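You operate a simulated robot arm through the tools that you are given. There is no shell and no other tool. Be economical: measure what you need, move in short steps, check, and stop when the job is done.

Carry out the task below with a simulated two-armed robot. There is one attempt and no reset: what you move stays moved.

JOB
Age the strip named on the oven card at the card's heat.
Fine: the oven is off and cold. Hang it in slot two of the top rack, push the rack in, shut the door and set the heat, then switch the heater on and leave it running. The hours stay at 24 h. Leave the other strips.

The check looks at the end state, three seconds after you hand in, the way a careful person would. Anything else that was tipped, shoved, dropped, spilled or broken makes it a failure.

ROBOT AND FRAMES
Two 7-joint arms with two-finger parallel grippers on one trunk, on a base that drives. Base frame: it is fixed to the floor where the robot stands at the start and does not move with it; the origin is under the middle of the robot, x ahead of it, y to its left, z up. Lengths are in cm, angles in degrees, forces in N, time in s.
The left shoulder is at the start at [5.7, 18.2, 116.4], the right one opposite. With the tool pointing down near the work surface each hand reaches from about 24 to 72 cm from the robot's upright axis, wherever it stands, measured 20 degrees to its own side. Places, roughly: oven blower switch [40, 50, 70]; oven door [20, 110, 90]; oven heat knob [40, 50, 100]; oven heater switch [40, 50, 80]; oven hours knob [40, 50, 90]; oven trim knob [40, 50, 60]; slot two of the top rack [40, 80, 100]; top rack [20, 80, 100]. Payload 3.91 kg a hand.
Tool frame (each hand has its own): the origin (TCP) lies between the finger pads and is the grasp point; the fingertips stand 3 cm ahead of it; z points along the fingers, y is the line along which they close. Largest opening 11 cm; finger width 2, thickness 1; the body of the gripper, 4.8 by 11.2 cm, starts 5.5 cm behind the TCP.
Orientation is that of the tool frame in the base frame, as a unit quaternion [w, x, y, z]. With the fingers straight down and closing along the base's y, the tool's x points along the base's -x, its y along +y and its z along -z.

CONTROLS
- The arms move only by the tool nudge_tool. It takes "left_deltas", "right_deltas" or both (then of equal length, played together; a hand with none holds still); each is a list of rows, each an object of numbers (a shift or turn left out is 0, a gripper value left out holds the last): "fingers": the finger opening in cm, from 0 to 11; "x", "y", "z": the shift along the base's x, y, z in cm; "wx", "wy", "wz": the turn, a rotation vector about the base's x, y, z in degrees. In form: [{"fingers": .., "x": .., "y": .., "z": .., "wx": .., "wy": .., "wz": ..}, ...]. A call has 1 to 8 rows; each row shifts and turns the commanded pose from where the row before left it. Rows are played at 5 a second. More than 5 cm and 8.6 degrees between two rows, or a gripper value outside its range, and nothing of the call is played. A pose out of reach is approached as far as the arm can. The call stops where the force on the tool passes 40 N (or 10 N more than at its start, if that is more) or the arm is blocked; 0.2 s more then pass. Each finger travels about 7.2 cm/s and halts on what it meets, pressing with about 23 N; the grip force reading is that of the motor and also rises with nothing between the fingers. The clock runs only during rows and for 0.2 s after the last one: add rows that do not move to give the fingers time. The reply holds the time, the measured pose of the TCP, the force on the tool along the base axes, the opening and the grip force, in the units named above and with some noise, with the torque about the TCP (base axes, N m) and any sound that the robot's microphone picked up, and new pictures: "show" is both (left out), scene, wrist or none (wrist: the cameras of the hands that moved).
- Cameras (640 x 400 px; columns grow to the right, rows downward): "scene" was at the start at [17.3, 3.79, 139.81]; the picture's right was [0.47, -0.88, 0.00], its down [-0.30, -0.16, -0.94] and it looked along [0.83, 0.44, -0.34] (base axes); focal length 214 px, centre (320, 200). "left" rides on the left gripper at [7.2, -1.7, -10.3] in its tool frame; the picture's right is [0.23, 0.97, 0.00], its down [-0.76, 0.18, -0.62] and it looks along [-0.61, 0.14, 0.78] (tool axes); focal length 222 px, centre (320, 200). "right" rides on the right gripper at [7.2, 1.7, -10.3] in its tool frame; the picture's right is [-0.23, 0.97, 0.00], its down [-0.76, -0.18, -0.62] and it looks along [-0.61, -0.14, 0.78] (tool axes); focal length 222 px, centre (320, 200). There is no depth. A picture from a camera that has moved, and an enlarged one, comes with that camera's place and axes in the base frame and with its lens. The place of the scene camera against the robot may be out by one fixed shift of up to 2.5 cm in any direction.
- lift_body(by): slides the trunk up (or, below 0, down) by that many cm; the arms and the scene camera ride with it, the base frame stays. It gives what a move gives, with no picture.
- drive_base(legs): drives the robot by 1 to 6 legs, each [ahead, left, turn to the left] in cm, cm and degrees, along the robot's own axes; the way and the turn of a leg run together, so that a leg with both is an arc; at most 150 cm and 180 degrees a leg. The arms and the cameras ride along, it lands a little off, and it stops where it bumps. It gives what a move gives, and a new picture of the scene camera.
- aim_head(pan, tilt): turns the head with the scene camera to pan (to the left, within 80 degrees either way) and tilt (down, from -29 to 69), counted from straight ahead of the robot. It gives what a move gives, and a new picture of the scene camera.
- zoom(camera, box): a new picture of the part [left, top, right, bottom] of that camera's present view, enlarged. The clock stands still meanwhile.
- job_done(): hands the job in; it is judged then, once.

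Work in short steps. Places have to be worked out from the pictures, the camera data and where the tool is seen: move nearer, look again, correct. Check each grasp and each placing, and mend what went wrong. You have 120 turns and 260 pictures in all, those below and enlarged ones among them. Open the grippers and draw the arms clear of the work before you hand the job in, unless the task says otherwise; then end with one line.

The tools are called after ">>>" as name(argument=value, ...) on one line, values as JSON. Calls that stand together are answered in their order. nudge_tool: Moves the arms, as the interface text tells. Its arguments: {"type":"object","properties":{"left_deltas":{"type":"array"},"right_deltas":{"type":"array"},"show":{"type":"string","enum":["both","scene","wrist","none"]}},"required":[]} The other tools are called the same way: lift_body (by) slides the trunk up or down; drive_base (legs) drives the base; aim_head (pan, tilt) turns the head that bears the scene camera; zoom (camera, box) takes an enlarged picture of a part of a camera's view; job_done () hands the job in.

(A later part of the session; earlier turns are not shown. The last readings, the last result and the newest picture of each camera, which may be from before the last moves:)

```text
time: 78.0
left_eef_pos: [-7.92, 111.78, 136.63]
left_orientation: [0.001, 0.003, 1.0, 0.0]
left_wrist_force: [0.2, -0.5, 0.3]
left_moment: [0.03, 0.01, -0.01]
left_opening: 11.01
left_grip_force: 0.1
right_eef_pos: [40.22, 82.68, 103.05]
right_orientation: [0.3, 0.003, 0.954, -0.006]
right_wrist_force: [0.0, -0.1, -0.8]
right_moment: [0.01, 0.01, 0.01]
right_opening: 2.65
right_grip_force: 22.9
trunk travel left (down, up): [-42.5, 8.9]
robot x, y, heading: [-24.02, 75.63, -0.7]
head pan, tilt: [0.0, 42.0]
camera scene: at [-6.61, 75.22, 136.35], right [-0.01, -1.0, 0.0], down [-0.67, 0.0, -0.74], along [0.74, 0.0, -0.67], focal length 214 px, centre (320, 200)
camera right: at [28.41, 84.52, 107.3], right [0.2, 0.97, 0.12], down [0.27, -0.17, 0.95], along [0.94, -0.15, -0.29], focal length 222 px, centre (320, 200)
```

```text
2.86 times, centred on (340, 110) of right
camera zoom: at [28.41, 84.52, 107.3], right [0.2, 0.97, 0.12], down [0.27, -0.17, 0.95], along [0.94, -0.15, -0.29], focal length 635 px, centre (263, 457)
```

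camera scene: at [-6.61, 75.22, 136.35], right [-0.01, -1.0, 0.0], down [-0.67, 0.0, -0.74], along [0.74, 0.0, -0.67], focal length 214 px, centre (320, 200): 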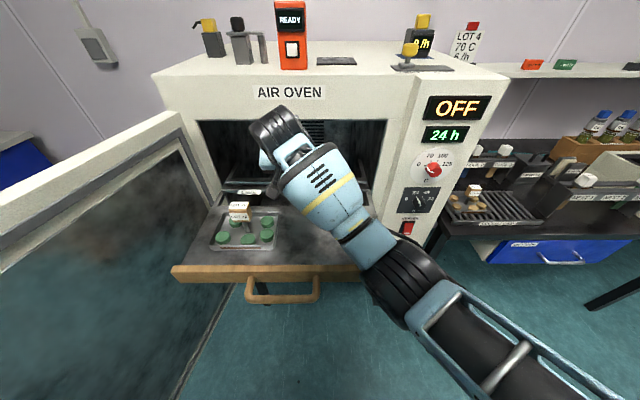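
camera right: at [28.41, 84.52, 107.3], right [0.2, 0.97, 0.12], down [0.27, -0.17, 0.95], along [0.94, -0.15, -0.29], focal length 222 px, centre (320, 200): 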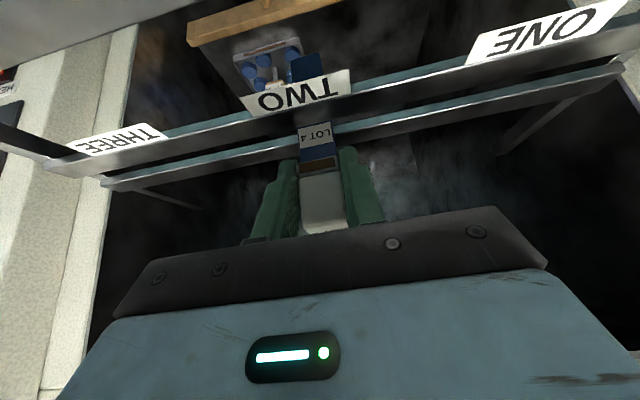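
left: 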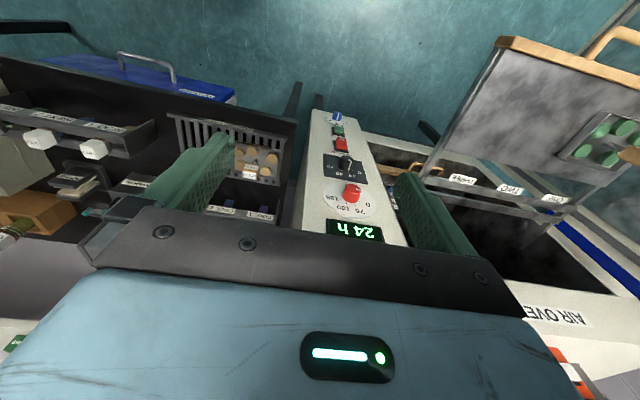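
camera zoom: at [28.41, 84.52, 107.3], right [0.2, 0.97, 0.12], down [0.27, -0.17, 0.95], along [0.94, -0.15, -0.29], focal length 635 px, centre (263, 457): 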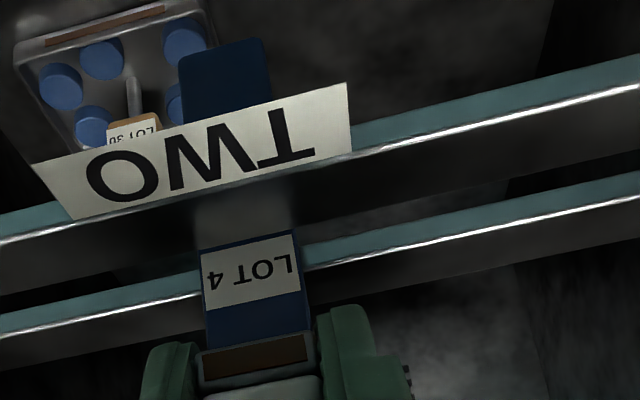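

Cap bottom is ~2.5 cm above the bars. I check the forearm clearance over the rack edge before lowering further.

>>> zoom(camera="scene", box=[280, 200, 480, 340])

>>> zoom(camera="left", box=[0, 0, 400, 250])

```text
2.86 times, centred on (380, 270) of scene
camera zoom: at [-6.61, 75.22, 136.35], right [-0.01, -1.0, 0.0], down [-0.67, 0.0, -0.74], along [0.74, 0.0, -0.67], focal length 613 px, centre (149, 0)
```

zoom: 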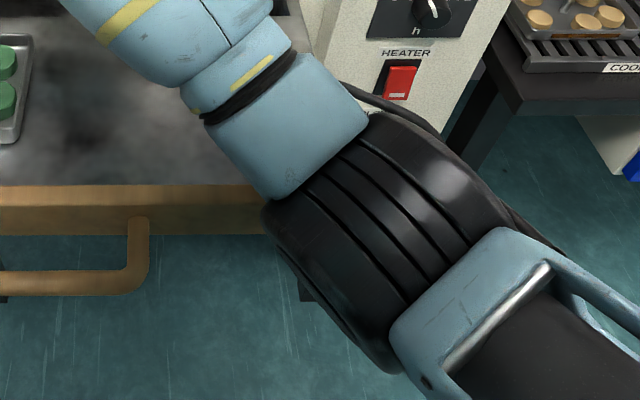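

```text
1.60 times, centred on (200, 125) of left
camera zoom: at [-15.2, 110.01, 147.04], right [-0.22, 0.97, 0.0], down [0.76, 0.17, 0.62], along [0.61, 0.14, -0.78], focal length 355 px, centre (512, 320)
```

zoom: 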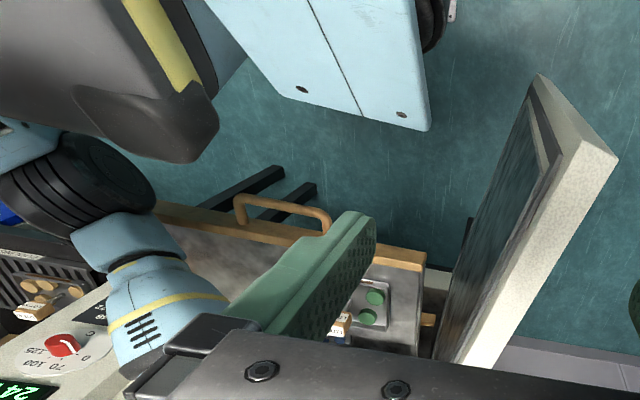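

The elbow joint is close to the rack's front right corner. I raise the trunk 5 cm (strip still in gap) and then lower the hand by the same amount, to lift the elbow.

>>> lift_body(by=5)

>>> nudge_tool(right_deltas=[{"z": -1.5}, {"z": -1.5}, {"z": -1.5}, {"z": -0.5}, {"z": 0}])

>>> zoom(camera="right", box=[240, 40, 440, 180])

>>> zoom(camera="scene", box=[160, 200, 440, 340])

```text
time: 79.0
left_eef_pos: [-7.84, 111.78, 141.52]
left_orientation: [0.0, 0.003, 1.0, 0.0]
left_wrist_force: [0.9, -0.4, 0.3]
left_moment: [0.02, 0.02, 0.0]
left_opening: 10.99
left_grip_force: 0.0
right_eef_pos: [41.86, 80.1, 108.36]
right_orientation: [0.305, 0.021, 0.952, -0.018]
right_wrist_force: [1.1, -1.1, -1.0]
right_moment: [0.01, 0.03, 0.01]
right_opening: 2.67
right_grip_force: 23.5
trunk travel left (down, up): [-47.5, 3.9]
robot x, y, heading: [-24.24, 76.06, -0.3]
head pan, tilt: [0.0, 42.0]
```

```text
time: 80.4
left_eef_pos: [-7.94, 111.73, 141.57]
left_orientation: [0.001, 0.003, 1.0, -0.001]
left_wrist_force: [-0.1, -0.1, 0.8]
left_moment: [0.0, 0.0, 0.0]
left_opening: 10.98
left_grip_force: 0.0
right_eef_pos: [42.16, 79.11, 103.27]
right_orientation: [0.306, 0.025, 0.952, -0.024]
right_wrist_force: [-0.5, -0.3, -0.9]
right_moment: [0.04, 0.04, 0.01]
right_opening: 2.65
right_grip_force: 23.3
trunk travel left (down, up): [-47.5, 3.9]
robot x, y, heading: [-24.15, 75.9, -0.3]
head pan, tilt: [0.0, 42.0]
stopped in row 5 (right hand): the arm was blocked; the commanded pose is now the measured one
camera scene: at [-10.62, 75.23, 142.53], right [-0.01, -1.0, 0.0], down [-0.67, 0.0, -0.74], along [0.74, 0.0, -0.67], focal length 214 px, centre (320, 200)
camera right: at [30.33, 81.68, 107.32], right [0.24, 0.96, 0.1], down [0.25, -0.16, 0.96], along [0.94, -0.21, -0.28], focal length 222 px, centre (320, 200)
```

scene: 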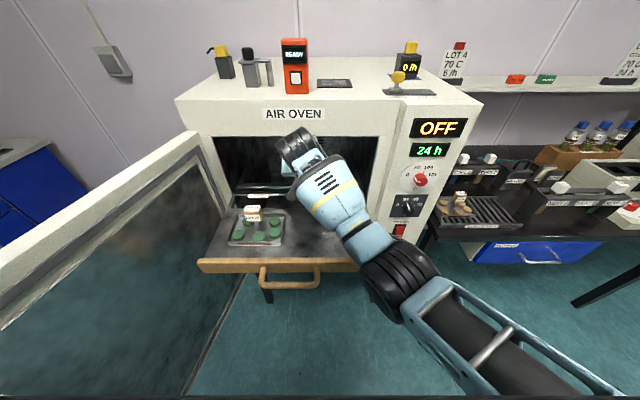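
right: 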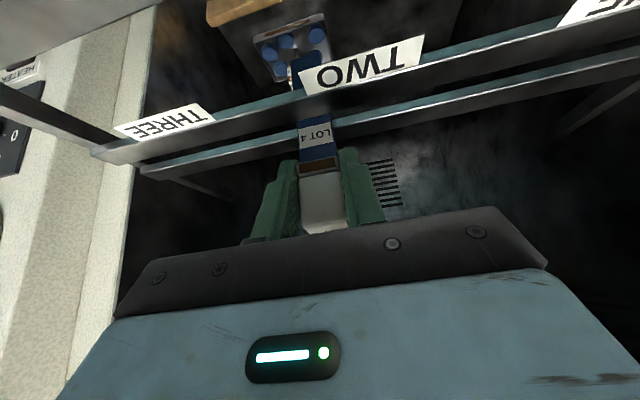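

```text
2.86 times, centred on (340, 110) of right
camera zoom: at [30.33, 81.68, 107.32], right [0.24, 0.96, 0.1], down [0.25, -0.16, 0.96], along [0.94, -0.21, -0.28], focal length 635 px, centre (263, 457)
```

zoom: 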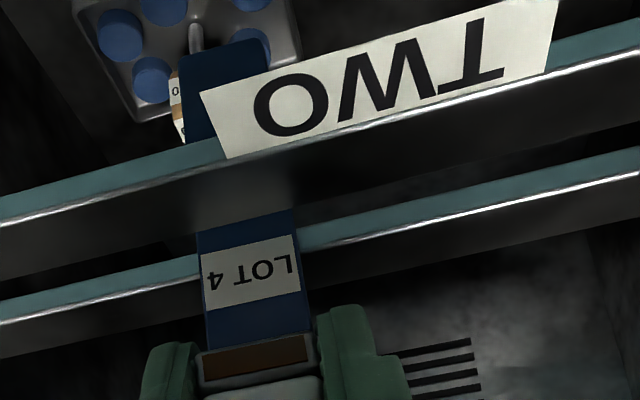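

```text
2.29 times, centred on (300, 270) of scene
camera zoom: at [-10.62, 75.23, 142.53], right [-0.01, -1.0, 0.0], down [-0.67, 0.0, -0.74], along [0.74, 0.0, -0.67], focal length 490 px, centre (366, 40)
```

zoom: 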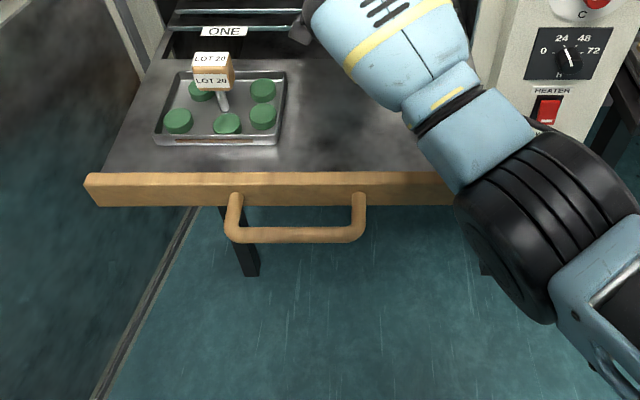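

After the lift the right hand sits at (42.2, 79.1) and reported blocked; I check the state with a null move before continuing.

>>> nudge_tool(right_deltas=[{"z": 0}, {"z": 0}], show="scene")

>>> zoom(camera="left", box=[0, 0, 400, 250])

```text
time: 81.0
left_eef_pos: [-7.99, 111.81, 141.67]
left_orientation: [0.0, 0.002, 1.0, 0.0]
left_wrist_force: [-0.1, 0.1, -0.1]
left_moment: [-0.01, -0.03, 0.01]
left_opening: 10.99
left_grip_force: 0.1
right_eef_pos: [42.09, 79.23, 103.36]
right_orientation: [0.306, 0.024, 0.952, -0.023]
right_wrist_force: [0.4, 0.0, -1.0]
right_moment: [-0.02, 0.0, 0.0]
right_opening: 2.67
right_grip_force: 23.1
trunk travel left (down, up): [-47.5, 3.9]
robot x, y, heading: [-23.68, 76.01, -0.2]
head pan, tilt: [0.0, 42.0]
camera scene: at [-10.63, 75.24, 142.54], right [-0.01, -1.0, 0.0], down [-0.67, 0.0, -0.74], along [0.74, 0.0, -0.67], focal length 214 px, centre (320, 200)
```

scene: 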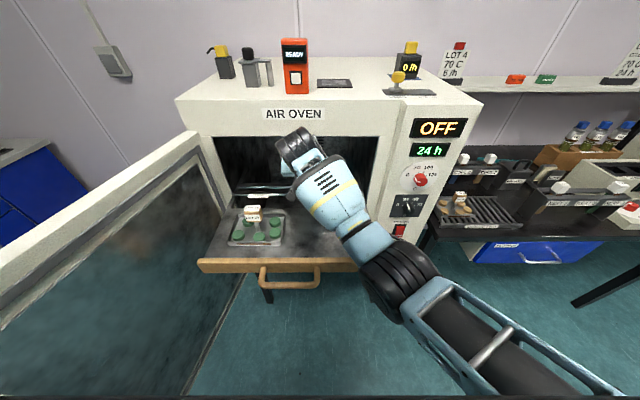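

```text
1.60 times, centred on (200, 125) of left
camera zoom: at [-15.2, 110.01, 152.04], right [-0.22, 0.97, 0.0], down [0.76, 0.17, 0.62], along [0.61, 0.14, -0.78], focal length 355 px, centre (512, 320)
```

zoom: 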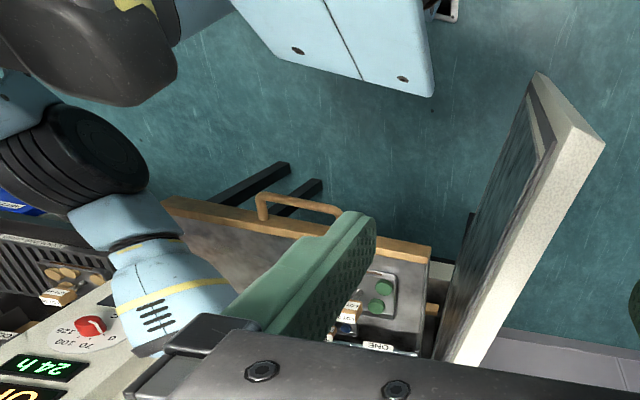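

State stable; the rack slid in another ~1.6 cm with the strip in the gap. Elbow is now higher (z≈102). I shift the hand back to slot TWO's y and square it.

>>> nudge_tool(right_deltas=[{"y": 1, "wz": 1, "wx": 0.4}, {"y": 1, "wz": 1, "wx": 0.4}, {"y": 1, "wz": 0.9, "wx": 0.3, "wy": 0.7}, {"y": 0.3}, {"z": 0}])

>>> zoom(camera="right", box=[240, 40, 440, 180])

```text
time: 82.4
left_eef_pos: [-7.85, 111.7, 141.64]
left_orientation: [0.001, 0.003, 1.0, 0.001]
left_wrist_force: [0.1, 0.6, 0.5]
left_moment: [0.01, 0.02, -0.01]
left_opening: 11.0
left_grip_force: 0.0
right_eef_pos: [43.15, 79.66, 102.15]
right_orientation: [0.298, 0.017, 0.954, -0.023]
right_wrist_force: [-0.5, -0.5, -0.6]
right_moment: [-0.03, 0.06, 0.04]
right_opening: 2.66
right_grip_force: 22.4
trunk travel left (down, up): [-47.5, 3.9]
robot x, y, heading: [-24.16, 75.9, -0.3]
head pan, tilt: [0.0, 42.0]
stopped in row 5 (right hand): the arm was blocked; the commanded pose is now the measured one
camera scene: at [-10.65, 75.24, 142.54], right [-0.01, -1.0, 0.0], down [-0.67, 0.0, -0.74], along [0.74, 0.0, -0.67], focal length 214 px, centre (320, 200)
camera right: at [31.42, 82.07, 106.43], right [0.23, 0.97, 0.1], down [0.26, -0.16, 0.95], along [0.94, -0.2, -0.29], focal length 222 px, centre (320, 200)
```

scene: 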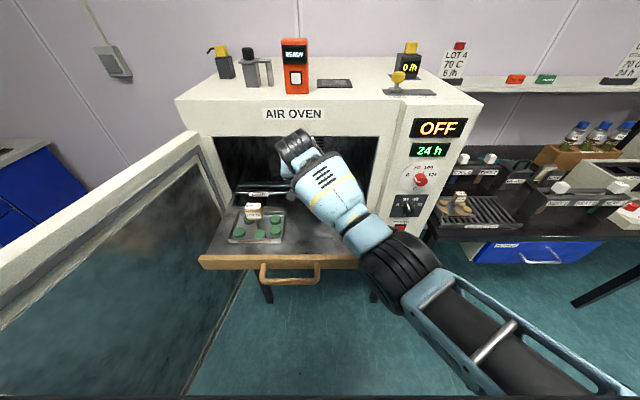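
right: 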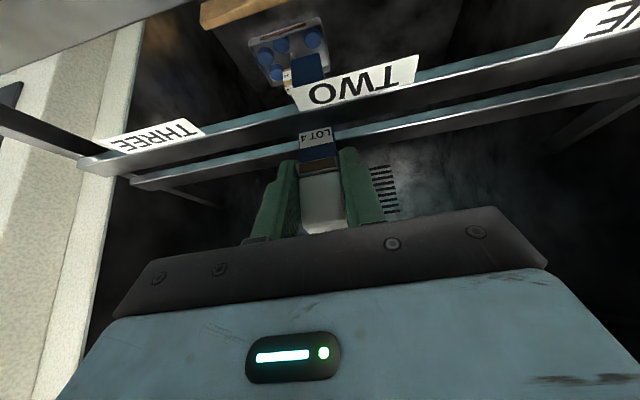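

```text
2.86 times, centred on (340, 110) of right
camera zoom: at [31.42, 82.07, 106.43], right [0.23, 0.97, 0.1], down [0.26, -0.16, 0.95], along [0.94, -0.2, -0.29], focal length 635 px, centre (263, 457)
```

zoom: 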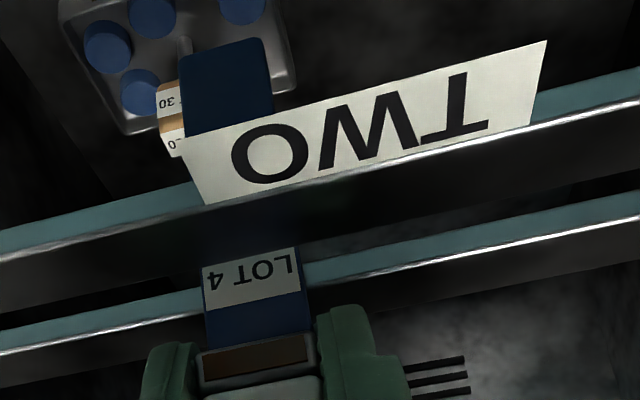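

The lift seems to have moved the shoulder back, putting the arm at its reach limit. I undo it in halves: raise the hand, lower the trunk.

>>> nudge_tool(right_deltas=[{"z": 1}, {"z": 1}, {"z": 0.5}], show="none")

>>> lift_body(by=-2.5)

>>> zoom(camera="right", box=[240, 40, 440, 180])

```text
time: 83.2
left_eef_pos: [-8.0, 111.75, 141.65]
left_orientation: [0.001, 0.002, 1.0, 0.0]
left_wrist_force: [0.2, -1.0, 0.7]
left_moment: [-0.03, 0.0, 0.01]
left_opening: 11.0
left_grip_force: 0.1
right_eef_pos: [43.43, 78.85, 104.14]
right_orientation: [0.295, 0.021, 0.955, -0.027]
right_wrist_force: [-1.5, -0.1, -1.8]
right_moment: [0.03, 0.12, 0.0]
right_opening: 2.67
right_grip_force: 22.9
trunk travel left (down, up): [-47.5, 3.9]
robot x, y, heading: [-24.14, 76.05, -0.4]
head pan, tilt: [0.0, 42.0]
```

```text
time: 83.9
left_eef_pos: [-7.9, 111.75, 139.1]
left_orientation: [0.001, 0.002, 1.0, 0.0]
left_wrist_force: [-0.2, 0.7, -0.2]
left_moment: [0.0, 0.0, 0.04]
left_opening: 10.99
left_grip_force: 0.1
right_eef_pos: [43.83, 77.58, 101.07]
right_orientation: [0.293, 0.028, 0.955, -0.038]
right_wrist_force: [-1.6, -0.1, -0.6]
right_moment: [-0.04, 0.11, 0.01]
right_opening: 2.69
right_grip_force: 22.9
trunk travel left (down, up): [-45.0, 6.4]
robot x, y, heading: [-23.83, 75.91, -0.3]
head pan, tilt: [0.0, 42.0]
```

```text
2.86 times, centred on (340, 110) of right
camera zoom: at [32.17, 80.37, 105.42], right [0.26, 0.96, 0.07], down [0.27, -0.14, 0.95], along [0.93, -0.23, -0.29], focal length 635 px, centre (263, 457)
```

zoom: 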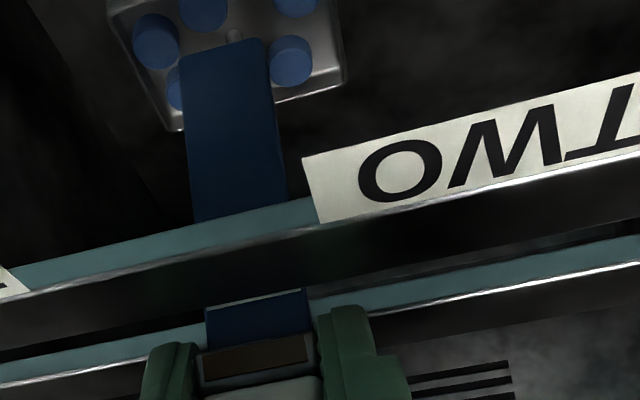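

The hand deflected further. I look at the whole arm from the scene and left cameras to find what blocks it.

>>> aim_head(pan=-20, tilt=55)

>>> zoom(camera="left", box=[0, 0, 640, 400])

```text
time: 84.7
left_eef_pos: [-7.94, 111.78, 139.13]
left_orientation: [0.001, 0.003, 1.0, -0.001]
left_wrist_force: [1.2, 0.3, 0.2]
left_moment: [0.03, -0.02, 0.0]
left_opening: 11.03
left_grip_force: 0.0
right_eef_pos: [43.87, 77.41, 101.43]
right_orientation: [0.295, 0.028, 0.954, -0.035]
right_wrist_force: [-1.7, 0.3, -1.4]
right_moment: [0.02, 0.11, -0.02]
right_opening: 2.66
right_grip_force: 23.3
trunk travel left (down, up): [-45.0, 6.4]
robot x, y, heading: [-24.14, 76.14, -0.3]
head pan, tilt: [-20.0, 55.0]
camera scene: at [-9.93, 72.78, 137.66], right [-0.35, -0.94, 0.0], down [-0.77, 0.28, -0.57], along [0.54, -0.2, -0.82], focal length 214 px, centre (320, 200)
```

scene: 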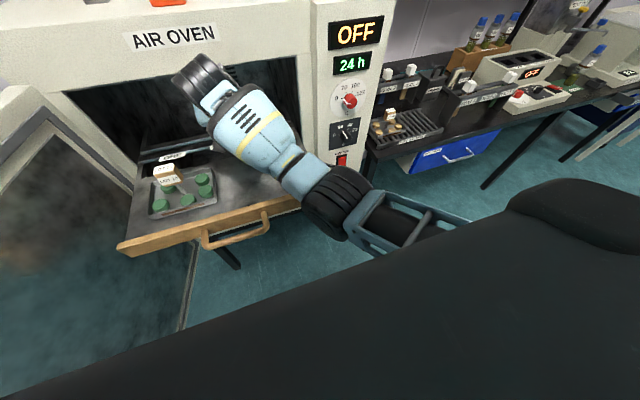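

```text
1.00 times, centred on (320, 200) of left (not enlarged: the box is as wide or as high as the picture)
camera zoom: at [-15.22, 110.02, 149.54], right [-0.22, 0.97, 0.0], down [0.76, 0.17, 0.62], along [0.61, 0.14, -0.78], focal length 222 px, centre (320, 200)
```

zoom: 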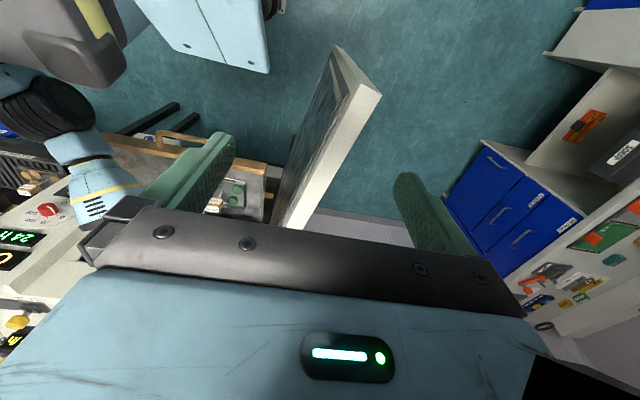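

The arm seems at a joint/reach limit. Cleanest is to withdraw the strip upward, reposition the base closer and more to the left, and retry with a comfortable arm posture.

>>> nudge_tool(right_deltas=[{"z": 2}, {"z": 2}, {"z": 2}, {"z": 2}, {"z": 2}, {"z": 0}], show="wrist")

>>> aim_head(pan=0, tilt=42)

```text
time: 86.3
left_eef_pos: [-8.0, 111.8, 139.04]
left_orientation: [0.0, 0.003, 1.0, 0.001]
left_wrist_force: [-0.2, 0.2, -1.1]
left_moment: [0.0, 0.01, -0.02]
left_opening: 10.99
left_grip_force: 0.1
right_eef_pos: [44.13, 77.49, 110.94]
right_orientation: [0.291, 0.032, 0.956, -0.036]
right_wrist_force: [0.2, 0.6, -1.1]
right_moment: [-0.02, 0.02, -0.01]
right_opening: 2.67
right_grip_force: 22.9
trunk travel left (down, up): [-45.0, 6.4]
robot x, y, heading: [-24.06, 75.71, -0.1]
head pan, tilt: [-20.0, 55.0]
stopped in row 6 (right hand): the arm was blocked; the commanded pose is now the measured one
camera right: at [32.47, 80.26, 115.47], right [0.27, 0.96, 0.08], down [0.27, -0.15, 0.95], along [0.92, -0.23, -0.3], focal length 222 px, centre (320, 200)
```

right: 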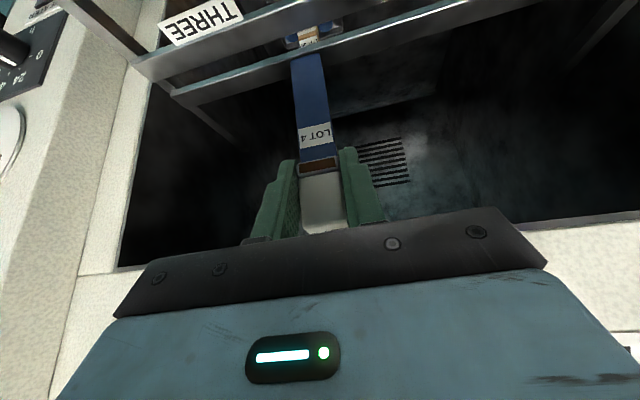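

```text
time: 87.1
left_eef_pos: [-7.92, 111.75, 139.09]
left_orientation: [0.0, 0.002, 1.0, 0.0]
left_wrist_force: [-0.7, 0.1, 0.0]
left_moment: [-0.01, 0.0, -0.03]
left_opening: 11.0
left_grip_force: 0.1
right_eef_pos: [43.97, 77.44, 111.08]
right_orientation: [0.291, 0.031, 0.955, -0.035]
right_wrist_force: [-1.3, 0.5, -1.2]
right_moment: [-0.02, 0.02, -0.01]
right_opening: 2.67
right_grip_force: 22.8
trunk travel left (down, up): [-45.0, 6.4]
robot x, y, heading: [-23.95, 76.04, -0.1]
head pan, tilt: [0.0, 42.0]
camera scene: at [-8.32, 75.22, 139.43], right [-0.01, -1.0, 0.0], down [-0.67, 0.0, -0.74], along [0.74, 0.0, -0.67], focal length 214 px, centre (320, 200)
```

scene: 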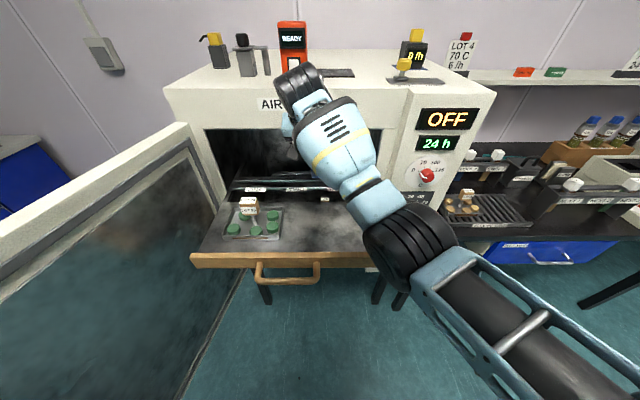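

Trunk lift moves the torso back (camera x −6.6→−10.6), explaining the reach limit. Retract the hand up and toward the robot, then restore the trunk.

>>> nudge_tool(right_deltas=[{"z": 2, "x": -0.5}, {"z": 2, "x": -1}, {"z": 1, "x": -3}, {"x": -4}, {"x": -4}, {"x": -3, "y": 1}, {"z": 0}], show="wrist")

>>> lift_body(by=-2.5)

>>> zoom(camera="scene", box=[180, 100, 420, 300])

```text
time: 88.7
left_eef_pos: [-7.84, 111.88, 139.13]
left_orientation: [0.001, 0.002, 1.0, 0.0]
left_wrist_force: [0.3, -0.1, -0.3]
left_moment: [-0.02, 0.01, 0.03]
left_opening: 10.99
left_grip_force: 0.0
right_eef_pos: [35.46, 78.45, 113.98]
right_orientation: [0.297, 0.046, 0.953, -0.043]
right_wrist_force: [-0.4, -0.4, -1.0]
right_moment: [0.02, 0.03, -0.03]
right_opening: 2.59
right_grip_force: 22.9
right hand out of reach, approached as far as the arm can: row 4, 5, 6
trunk travel left (down, up): [-45.0, 6.4]
robot x, y, heading: [-23.87, 75.86, -0.6]
head pan, tilt: [0.0, 42.0]
camera right: at [23.91, 81.69, 118.17], right [0.3, 0.95, 0.07], down [0.25, -0.15, 0.95], along [0.92, -0.26, -0.29], focal length 222 px, centre (320, 200)
```

right: 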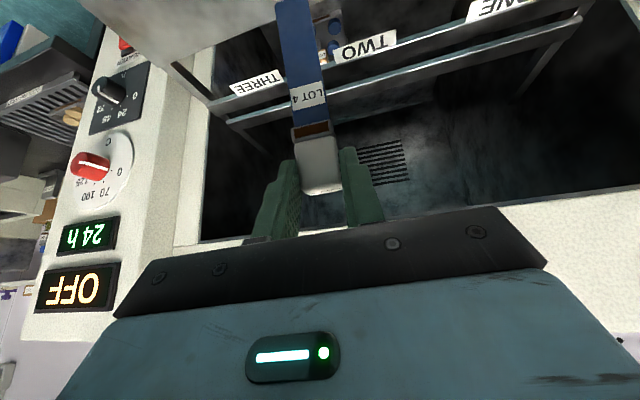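

```text
time: 89.5
left_eef_pos: [-7.94, 111.84, 136.5]
left_orientation: [0.001, 0.002, 1.0, -0.001]
left_wrist_force: [0.7, -0.4, 0.6]
left_moment: [-0.03, 0.01, 0.0]
left_opening: 11.0
left_grip_force: 0.0
right_eef_pos: [35.95, 78.33, 107.44]
right_orientation: [0.264, 0.044, 0.962, -0.047]
right_wrist_force: [0.3, 0.3, -0.9]
right_moment: [0.02, 0.04, -0.02]
right_opening: 2.63
right_grip_force: 22.9
trunk travel left (down, up): [-42.5, 8.9]
robot x, y, heading: [-23.77, 75.93, -0.4]
head pan, tilt: [0.0, 42.0]
```

```text
2.00 times, centred on (300, 200) of scene
camera zoom: at [-6.57, 75.24, 136.29], right [-0.01, -1.0, 0.0], down [-0.67, 0.0, -0.74], along [0.74, 0.0, -0.67], focal length 429 px, centre (360, 200)
```

zoom: 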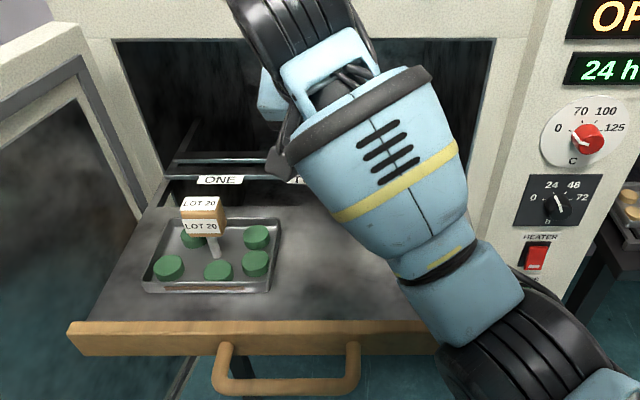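

The hand sagged to z 107; raise it and move right where the arm was comfortable earlier.

>>> nudge_tool(right_deltas=[{"z": 2}, {"z": 2}, {"z": 2}, {"z": 2}, {"z": 2}, {"z": 2}, {"z": 0}])

```text
time: 91.0
left_eef_pos: [-7.95, 111.81, 136.61]
left_orientation: [0.001, 0.003, 1.0, 0.001]
left_wrist_force: [-0.1, 0.6, 0.1]
left_moment: [0.02, -0.01, -0.02]
left_opening: 10.99
left_grip_force: 0.1
right_eef_pos: [34.93, 80.43, 119.54]
right_orientation: [0.264, 0.028, 0.963, -0.034]
right_wrist_force: [0.6, 0.1, -0.6]
right_moment: [0.02, 0.03, -0.02]
right_opening: 2.64
right_grip_force: 22.9
trunk travel left (down, up): [-42.5, 8.9]
robot x, y, heading: [-23.97, 75.56, -0.1]
head pan, tilt: [0.0, 42.0]
camera scene: at [-6.59, 75.22, 136.34], right [-0.01, -1.0, 0.0], down [-0.67, 0.0, -0.74], along [0.74, 0.0, -0.67], focal length 214 px, centre (320, 200)
camera right: at [23.54, 83.33, 124.62], right [0.27, 0.96, 0.07], down [0.33, -0.15, 0.93], along [0.91, -0.23, -0.35], focal length 222 px, centre (320, 200)
```

scene: 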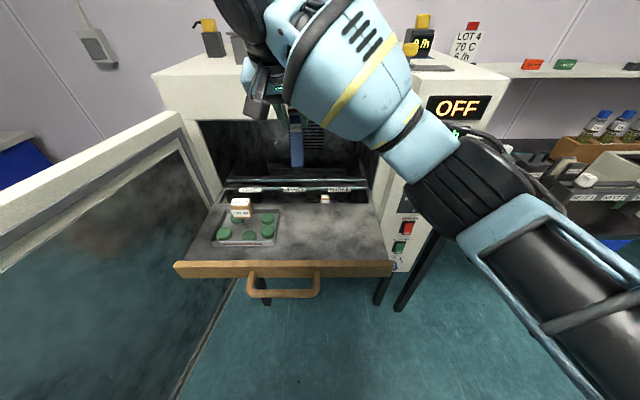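
right: 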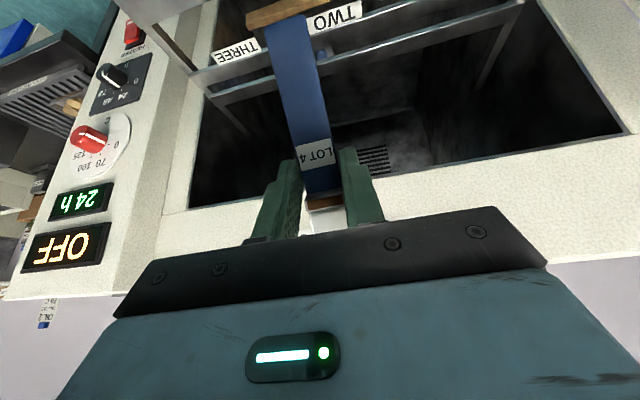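

The cap slid further up in the fingers, but still held. I inspect the grip and strip attitude.

>>> zoom(camera="right", box=[230, 0, 410, 220])

>>> zoom(camera="scene", box=[240, 80, 360, 220])

```text
1.82 times, centred on (320, 110) of right
camera zoom: at [23.54, 83.33, 124.62], right [0.27, 0.96, 0.07], down [0.33, -0.15, 0.93], along [0.91, -0.23, -0.35], focal length 404 px, centre (320, 364)
```

zoom: 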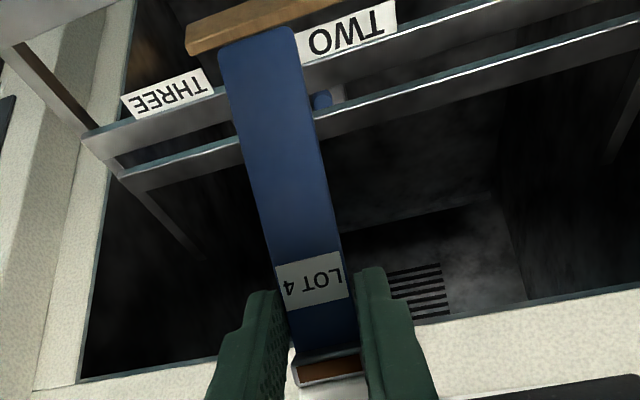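

```text
2.86 times, centred on (300, 150) of scene
camera zoom: at [-6.59, 75.22, 136.34], right [-0.01, -1.0, 0.0], down [-0.67, 0.0, -0.74], along [0.74, 0.0, -0.67], focal length 613 px, centre (377, 343)
```

zoom: 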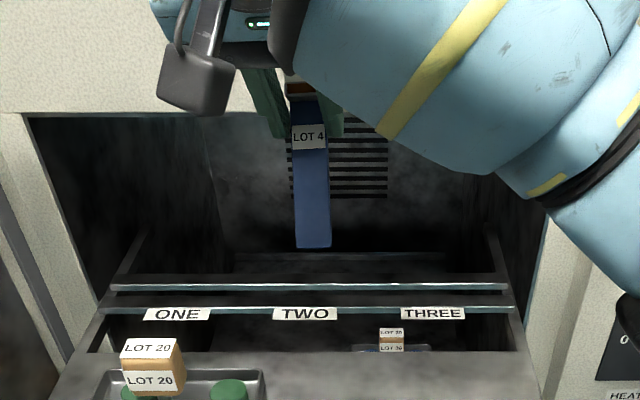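

Cap bottom is about 1 cm above TCP level (deep in the fingers). It can still be hung by dropping the last few cm guided by the gap. First square the hand's yaw and see that the arm follows.

>>> nudge_tool(right_deltas=[{"wz": 2, "wx": 1.4, "y": 0.5, "x": -1}, {"wz": 2.1, "wx": 1.5, "y": 0.5, "x": -1}, {"z": 0}], show="wrist")

>>> zoom(camera="scene", box=[240, 80, 360, 220])

```text
time: 91.8
left_eef_pos: [-8.05, 111.73, 136.63]
left_orientation: [0.001, 0.003, 1.0, 0.001]
left_wrist_force: [-0.4, 0.0, -0.3]
left_moment: [0.0, 0.0, 0.01]
left_opening: 10.99
left_grip_force: 0.0
right_eef_pos: [32.83, 81.52, 119.68]
right_orientation: [0.264, -0.001, 0.964, 0.0]
right_wrist_force: [-0.3, 0.6, -0.4]
right_moment: [-0.03, 0.02, -0.02]
right_opening: 2.64
right_grip_force: 22.6
trunk travel left (down, up): [-42.5, 8.9]
robot x, y, heading: [-23.77, 76.19, -0.1]
head pan, tilt: [0.0, 42.0]
camera right: at [21.33, 83.2, 124.81], right [0.2, 0.97, 0.12], down [0.34, -0.18, 0.92], along [0.92, -0.14, -0.36], focal length 222 px, centre (320, 200)
```

right: 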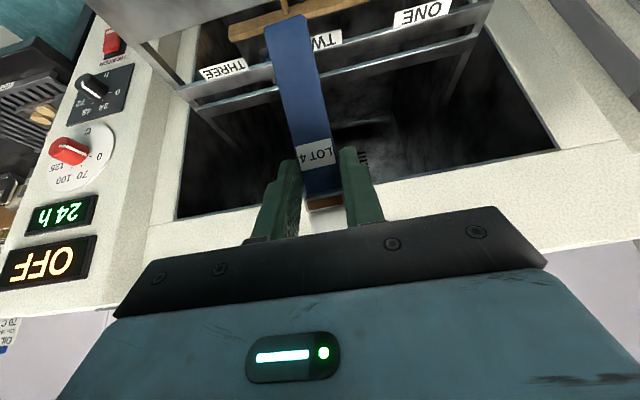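

```text
2.86 times, centred on (300, 150) of scene
camera zoom: at [-6.6, 75.23, 136.34], right [-0.01, -1.0, 0.0], down [-0.67, 0.0, -0.74], along [0.74, 0.0, -0.67], focal length 613 px, centre (377, 343)
```

zoom: 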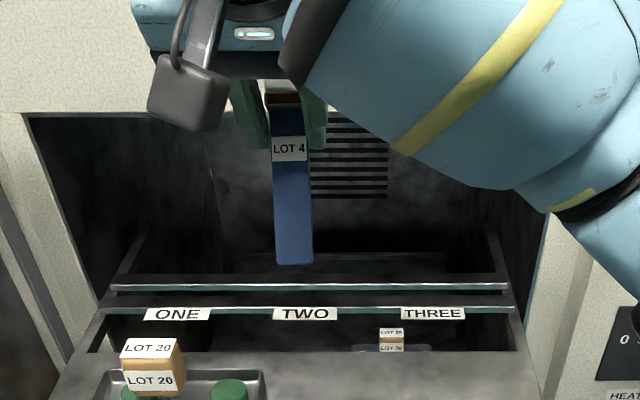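

Control is good again. The strip now hangs ~13° bottom-toward-robot; rotate the hand back by 12° to make it vertical, and check.

>>> nudge_tool(right_deltas=[{"wy": -6}, {"wy": -6}, {"z": 0}], show="wrist")

>>> zoom(camera="scene", box=[240, 80, 360, 220])

>>> zoom(camera="right", box=[230, 0, 410, 220])

```text
time: 92.7
left_eef_pos: [-7.83, 111.75, 136.6]
left_orientation: [0.001, 0.003, 1.0, 0.001]
left_wrist_force: [0.3, 0.0, 0.2]
left_moment: [-0.02, 0.02, 0.02]
left_opening: 10.99
left_grip_force: 0.1
right_eef_pos: [32.93, 81.52, 119.57]
right_orientation: [0.364, -0.001, 0.931, 0.001]
right_wrist_force: [0.2, -0.8, -1.0]
right_moment: [0.01, 0.03, 0.0]
right_opening: 2.63
right_grip_force: 22.9
trunk travel left (down, up): [-42.5, 8.9]
robot x, y, heading: [-24.14, 75.84, -0.0]
head pan, tilt: [0.0, 42.0]
camera right: at [20.48, 83.19, 122.26], right [0.17, 0.97, 0.15], down [0.14, -0.18, 0.97], along [0.98, -0.14, -0.16], focal length 222 px, centre (320, 200)
```

right: 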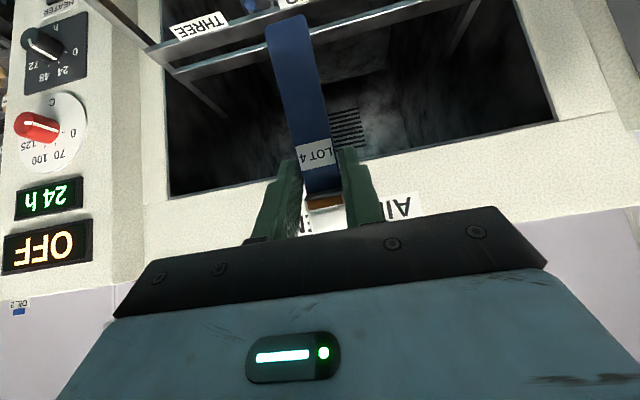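

```text
2.86 times, centred on (300, 150) of scene
camera zoom: at [-6.6, 75.23, 136.35], right [-0.01, -1.0, 0.0], down [-0.67, 0.0, -0.74], along [0.74, 0.0, -0.67], focal length 613 px, centre (377, 343)
```

zoom: 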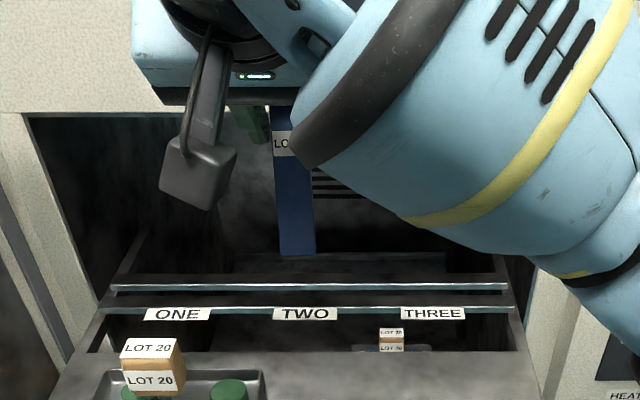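

```text
1.82 times, centred on (320, 110) of right
camera zoom: at [20.48, 83.19, 122.26], right [0.17, 0.97, 0.15], down [0.14, -0.18, 0.97], along [0.98, -0.14, -0.16], focal length 404 px, centre (320, 364)
```

zoom: 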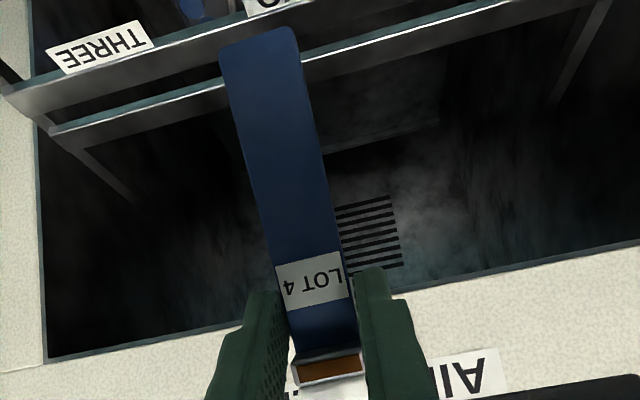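

Strip is vertical now (end ≈ TCP −10.2 in z). The rack slid in too far for lintel clearance, so I'll pull it back out ~4 cm by its handle with the left hand. First move the right hand aside and look at the handle.

>>> nudge_tool(right_deltas=[{"x": -2, "y": -3}, {"x": -2, "y": -3}, {"x": -2, "y": -3}, {"x": -2, "y": -3}, {"x": -2, "y": -3}, {"z": 0}], show="none")

>>> aim_head(pan=5, tilt=50)

>>> zoom(camera="left", box=[0, 0, 640, 400])

```text
time: 94.0
left_eef_pos: [-7.97, 111.88, 136.54]
left_orientation: [0.001, 0.003, 1.0, 0.0]
left_wrist_force: [0.0, -0.2, -0.1]
left_moment: [0.01, -0.03, 0.0]
left_opening: 11.01
left_grip_force: 0.0
right_eef_pos: [22.83, 66.28, 119.89]
right_orientation: [0.364, 0.0, 0.931, 0.0]
right_wrist_force: [0.3, 0.5, -0.6]
right_moment: [-0.01, 0.05, -0.02]
right_opening: 2.59
right_grip_force: 23.3
trunk travel left (down, up): [-42.5, 8.9]
robot x, y, heading: [-24.15, 75.8, -0.1]
head pan, tilt: [0.0, 42.0]
```

```text
time: 94.7
left_eef_pos: [-7.97, 111.78, 136.54]
left_orientation: [0.001, 0.002, 1.0, 0.0]
left_wrist_force: [-0.2, 0.5, -0.3]
left_moment: [0.01, 0.02, -0.02]
left_opening: 11.01
left_grip_force: 0.1
right_eef_pos: [22.89, 66.28, 119.89]
right_orientation: [0.364, 0.001, 0.932, -0.001]
right_wrist_force: [-0.5, 0.5, -1.6]
right_moment: [-0.03, 0.02, -0.01]
right_opening: 2.62
right_grip_force: 23.6
trunk travel left (down, up): [-42.5, 8.9]
robot x, y, heading: [-23.72, 75.75, 0.1]
head pan, tilt: [5.0, 50.0]
camera scene: at [-7.3, 75.89, 135.23], right [0.08, -1.0, 0.0], down [-0.76, -0.06, -0.64], along [0.64, 0.05, -0.77], focal length 214 px, centre (320, 200)
```

scene: 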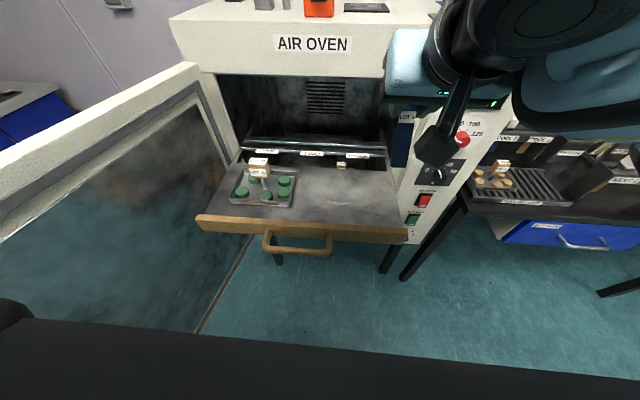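

```text
1.00 times, centred on (320, 200) of left (not enlarged: the box is as wide or as high as the picture)
camera zoom: at [-15.21, 110.02, 147.03], right [-0.22, 0.97, 0.0], down [0.76, 0.17, 0.62], along [0.61, 0.14, -0.78], focal length 222 px, centre (320, 200)
```

zoom: 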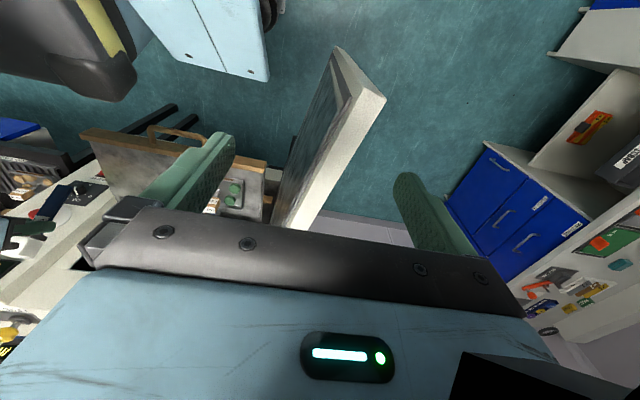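

Handle bar ≈ (11.9, 82.2, 94), board front x≈15.7. I bring the left hand above it while rotating it 90° so it can pinch the bar along x.

>>> nudge_tool(left_deltas=[{"x": 2.5, "y": -3.4, "wz": -8, "fingers": 6}, {"x": 2.5, "y": -3.4, "wz": -8}, {"x": 2.5, "y": -3.4, "wz": -8}, {"x": 2.5, "y": -3.4, "wz": -8}, {"x": 2.5, "y": -3.4, "wz": -8}, {"x": 2.5, "y": -3.4, "wz": -8}, {"x": 2.5, "y": -3.4, "wz": -8}, {"x": 2.4, "y": -3.3, "wz": -8}], show="none")

>>> nudge_tool(left_deltas=[{"wz": -8, "z": -3}, {"wz": -8, "z": -3}, {"wz": -8, "z": -3}, {"wz": -2, "z": -4}, {"z": -4}, {"z": -4}, {"z": 0}])

```text
time: 95.8
left_eef_pos: [3.35, 97.69, 136.56]
left_orientation: [-0.001, 0.293, 0.956, -0.001]
left_wrist_force: [-7.5, 14.1, -3.1]
left_moment: [-0.95, -0.55, -0.57]
left_opening: 5.98
left_grip_force: 0.1
right_eef_pos: [23.02, 66.24, 119.87]
right_orientation: [0.364, 0.001, 0.932, -0.002]
right_wrist_force: [0.2, -0.3, 0.3]
right_moment: [0.01, 0.03, -0.02]
right_opening: 2.62
right_grip_force: 23.0
trunk travel left (down, up): [-42.5, 8.9]
robot x, y, heading: [-23.82, 75.92, -0.2]
head pan, tilt: [5.0, 50.0]
stopped in row 5 (left hand): the force on the tool passed its limit at 61 N (the readings are from after the stop); the commanded pose is now the measured one
```

```text
time: 97.5
left_eef_pos: [3.43, 97.72, 115.69]
left_orientation: [0.001, 0.501, 0.865, 0.0]
left_wrist_force: [-0.2, 0.6, 0.2]
left_moment: [0.02, 0.01, 0.01]
left_opening: 5.99
left_grip_force: 0.0
right_eef_pos: [22.83, 66.3, 119.91]
right_orientation: [0.364, -0.001, 0.931, 0.0]
right_wrist_force: [0.1, 0.9, -1.2]
right_moment: [0.01, -0.01, 0.01]
right_opening: 2.64
right_grip_force: 22.9
trunk travel left (down, up): [-42.5, 8.9]
robot x, y, heading: [-24.06, 75.77, -0.3]
head pan, tilt: [5.0, 50.0]
camera scene: at [-7.33, 75.89, 135.23], right [0.08, -1.0, 0.0], down [-0.76, -0.06, -0.64], along [0.64, 0.05, -0.77], focal length 214 px, centre (320, 200)
camera left: at [-1.62, 103.09, 126.07], right [0.73, 0.68, 0.0], down [0.53, -0.57, 0.62], along [0.43, -0.46, -0.78], focal length 222 px, centre (320, 200)
```

scene: 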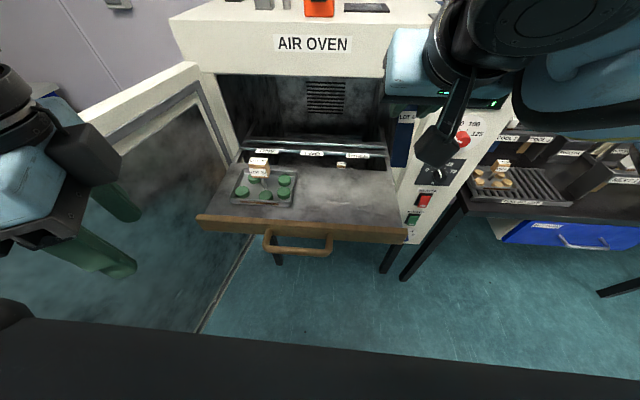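
left: 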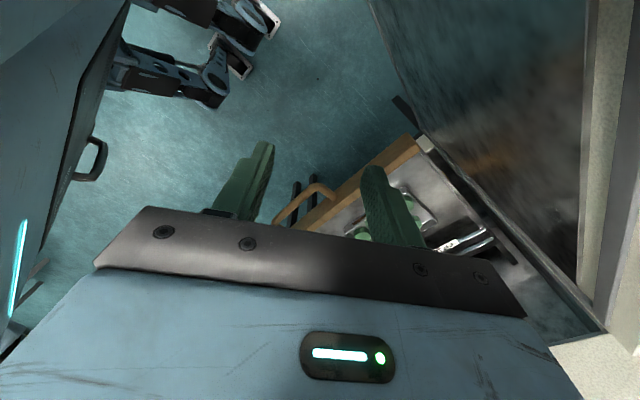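

The left wrist brushed something at height (likely the head), now clear at z 115. Continue rotating and moving over the handle in small steps.

>>> nudge_tool(left_deltas=[{"x": 2.1, "y": -3.4, "wz": -7.5}, {"x": 2.1, "y": -3.4, "wz": -7.5}, {"x": 2.1, "y": -3.4, "wz": -7.5}, {"x": 2.2, "y": -3.4, "wz": -7.5}, {"z": 0}])

```text
time: 98.7
left_eef_pos: [9.15, 86.4, 116.28]
left_orientation: [0.012, 0.708, 0.706, 0.02]
left_wrist_force: [-0.5, -0.8, -0.5]
left_moment: [-0.01, -0.01, 0.0]
left_opening: 5.99
left_grip_force: 0.0
left hand out of reach, approached as far as the arm can: row 4
right_eef_pos: [22.37, 64.56, 120.53]
right_orientation: [0.368, 0.005, 0.93, 0.004]
right_wrist_force: [0.1, -0.3, -0.3]
right_moment: [-0.03, 0.01, -0.01]
right_opening: 2.6
right_grip_force: 23.3
trunk travel left (down, up): [-42.5, 8.9]
robot x, y, heading: [-24.44, 76.03, -0.7]
head pan, tilt: [5.0, 50.0]
camera scene: at [-7.87, 74.08, 135.67], right [0.08, -1.0, -0.01], down [-0.76, -0.05, -0.65], along [0.64, 0.06, -0.76], focal length 214 px, centre (320, 200)
camera left: at [7.07, 93.41, 126.73], right [0.97, 0.22, 0.05], down [0.15, -0.77, 0.62], along [0.17, -0.6, -0.78], focal length 222 px, centre (320, 200)
```

scene: 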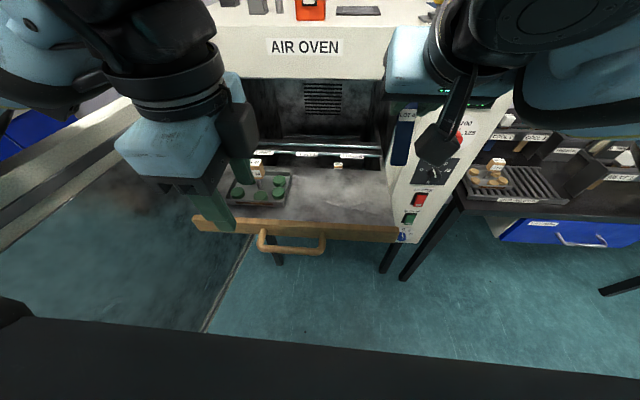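
left: 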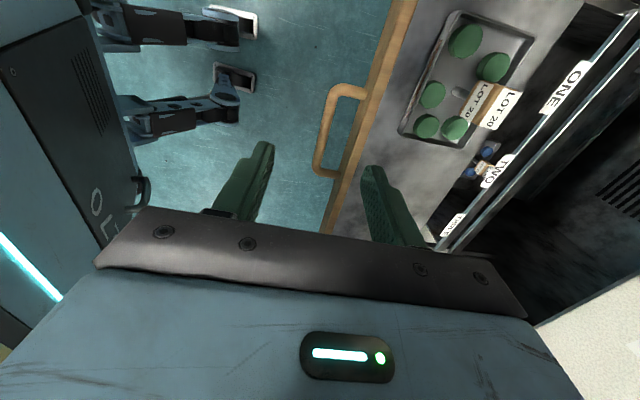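

The left arm is cramped against the body here. Back the base off 10 cm (hands are high and clear) to give it room.

>>> drive_base(legs=[[-10, -4, 0]])

>>> nudge_tool(left_deltas=[{"x": 3, "y": 0.5}, {"x": 3, "y": 0.5}, {"x": 3}, {"x": 2}, {"z": 0}])

```text
time: 99.8
left_eef_pos: [0.16, 82.0, 115.83]
left_orientation: [0.007, 0.712, 0.702, 0.02]
left_wrist_force: [-0.1, -0.1, 0.4]
left_moment: [-0.02, -0.01, -0.02]
left_opening: 5.98
left_grip_force: 0.0
right_eef_pos: [13.59, 60.47, 119.53]
right_orientation: [0.361, 0.005, 0.932, 0.007]
right_wrist_force: [0.3, 0.4, -0.3]
right_moment: [-0.01, 0.04, 0.01]
right_opening: 2.61
right_grip_force: 23.4
trunk travel left (down, up): [-42.5, 8.9]
robot x, y, heading: [-34.08, 72.02, -0.6]
head pan, tilt: [5.0, 50.0]
camera scene: at [-16.55, 69.87, 135.19], right [0.08, -1.0, -0.02], down [-0.77, -0.05, -0.64], along [0.64, 0.06, -0.77], focal length 214 px, centre (320, 200)
```

scene: 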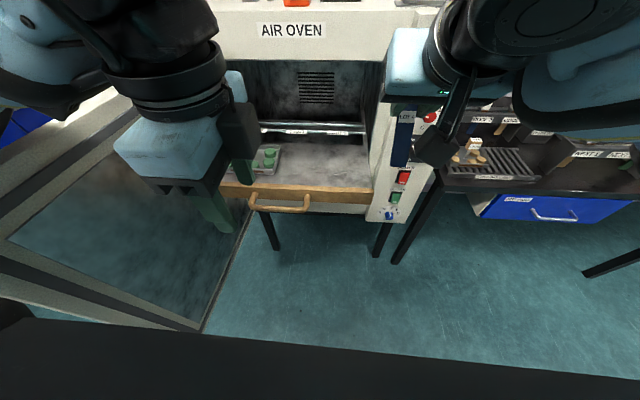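

```text
time: 101.0
left_eef_pos: [-0.16, 82.72, 116.06]
left_orientation: [0.017, 0.713, 0.7, 0.023]
left_wrist_force: [0.8, -0.3, -0.7]
left_moment: [0.0, 0.0, 0.01]
left_opening: 6.0
left_grip_force: 0.2
left hand out of reach, approached as far as the arm can: row 1, 2, 3, 4
right_eef_pos: [13.32, 61.44, 119.58]
right_orientation: [0.361, 0.004, 0.932, 0.002]
right_wrist_force: [-0.1, 0.2, -1.0]
right_moment: [0.02, 0.07, 0.03]
right_opening: 2.62
right_grip_force: 23.1
trunk travel left (down, up): [-42.5, 8.9]
robot x, y, heading: [-33.78, 72.37, -0.4]
head pan, tilt: [5.0, 50.0]
camera scene: at [-16.75, 71.03, 135.16], right [0.08, -1.0, -0.01], down [-0.77, -0.06, -0.64], along [0.64, 0.06, -0.77], focal length 214 px, centre (320, 200)
camera left: at [-2.25, 89.9, 126.51], right [0.98, 0.21, 0.06], down [0.13, -0.77, 0.63], along [0.17, -0.6, -0.78], focal length 222 px, centre (320, 200)
```

scene: 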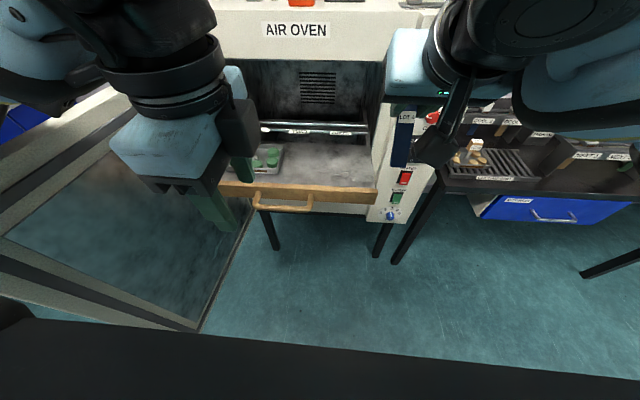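
left: 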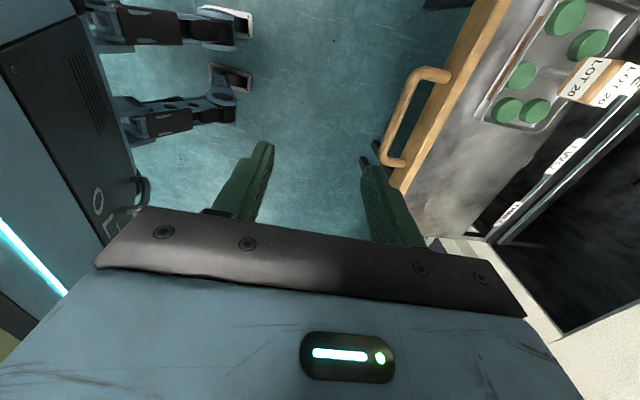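

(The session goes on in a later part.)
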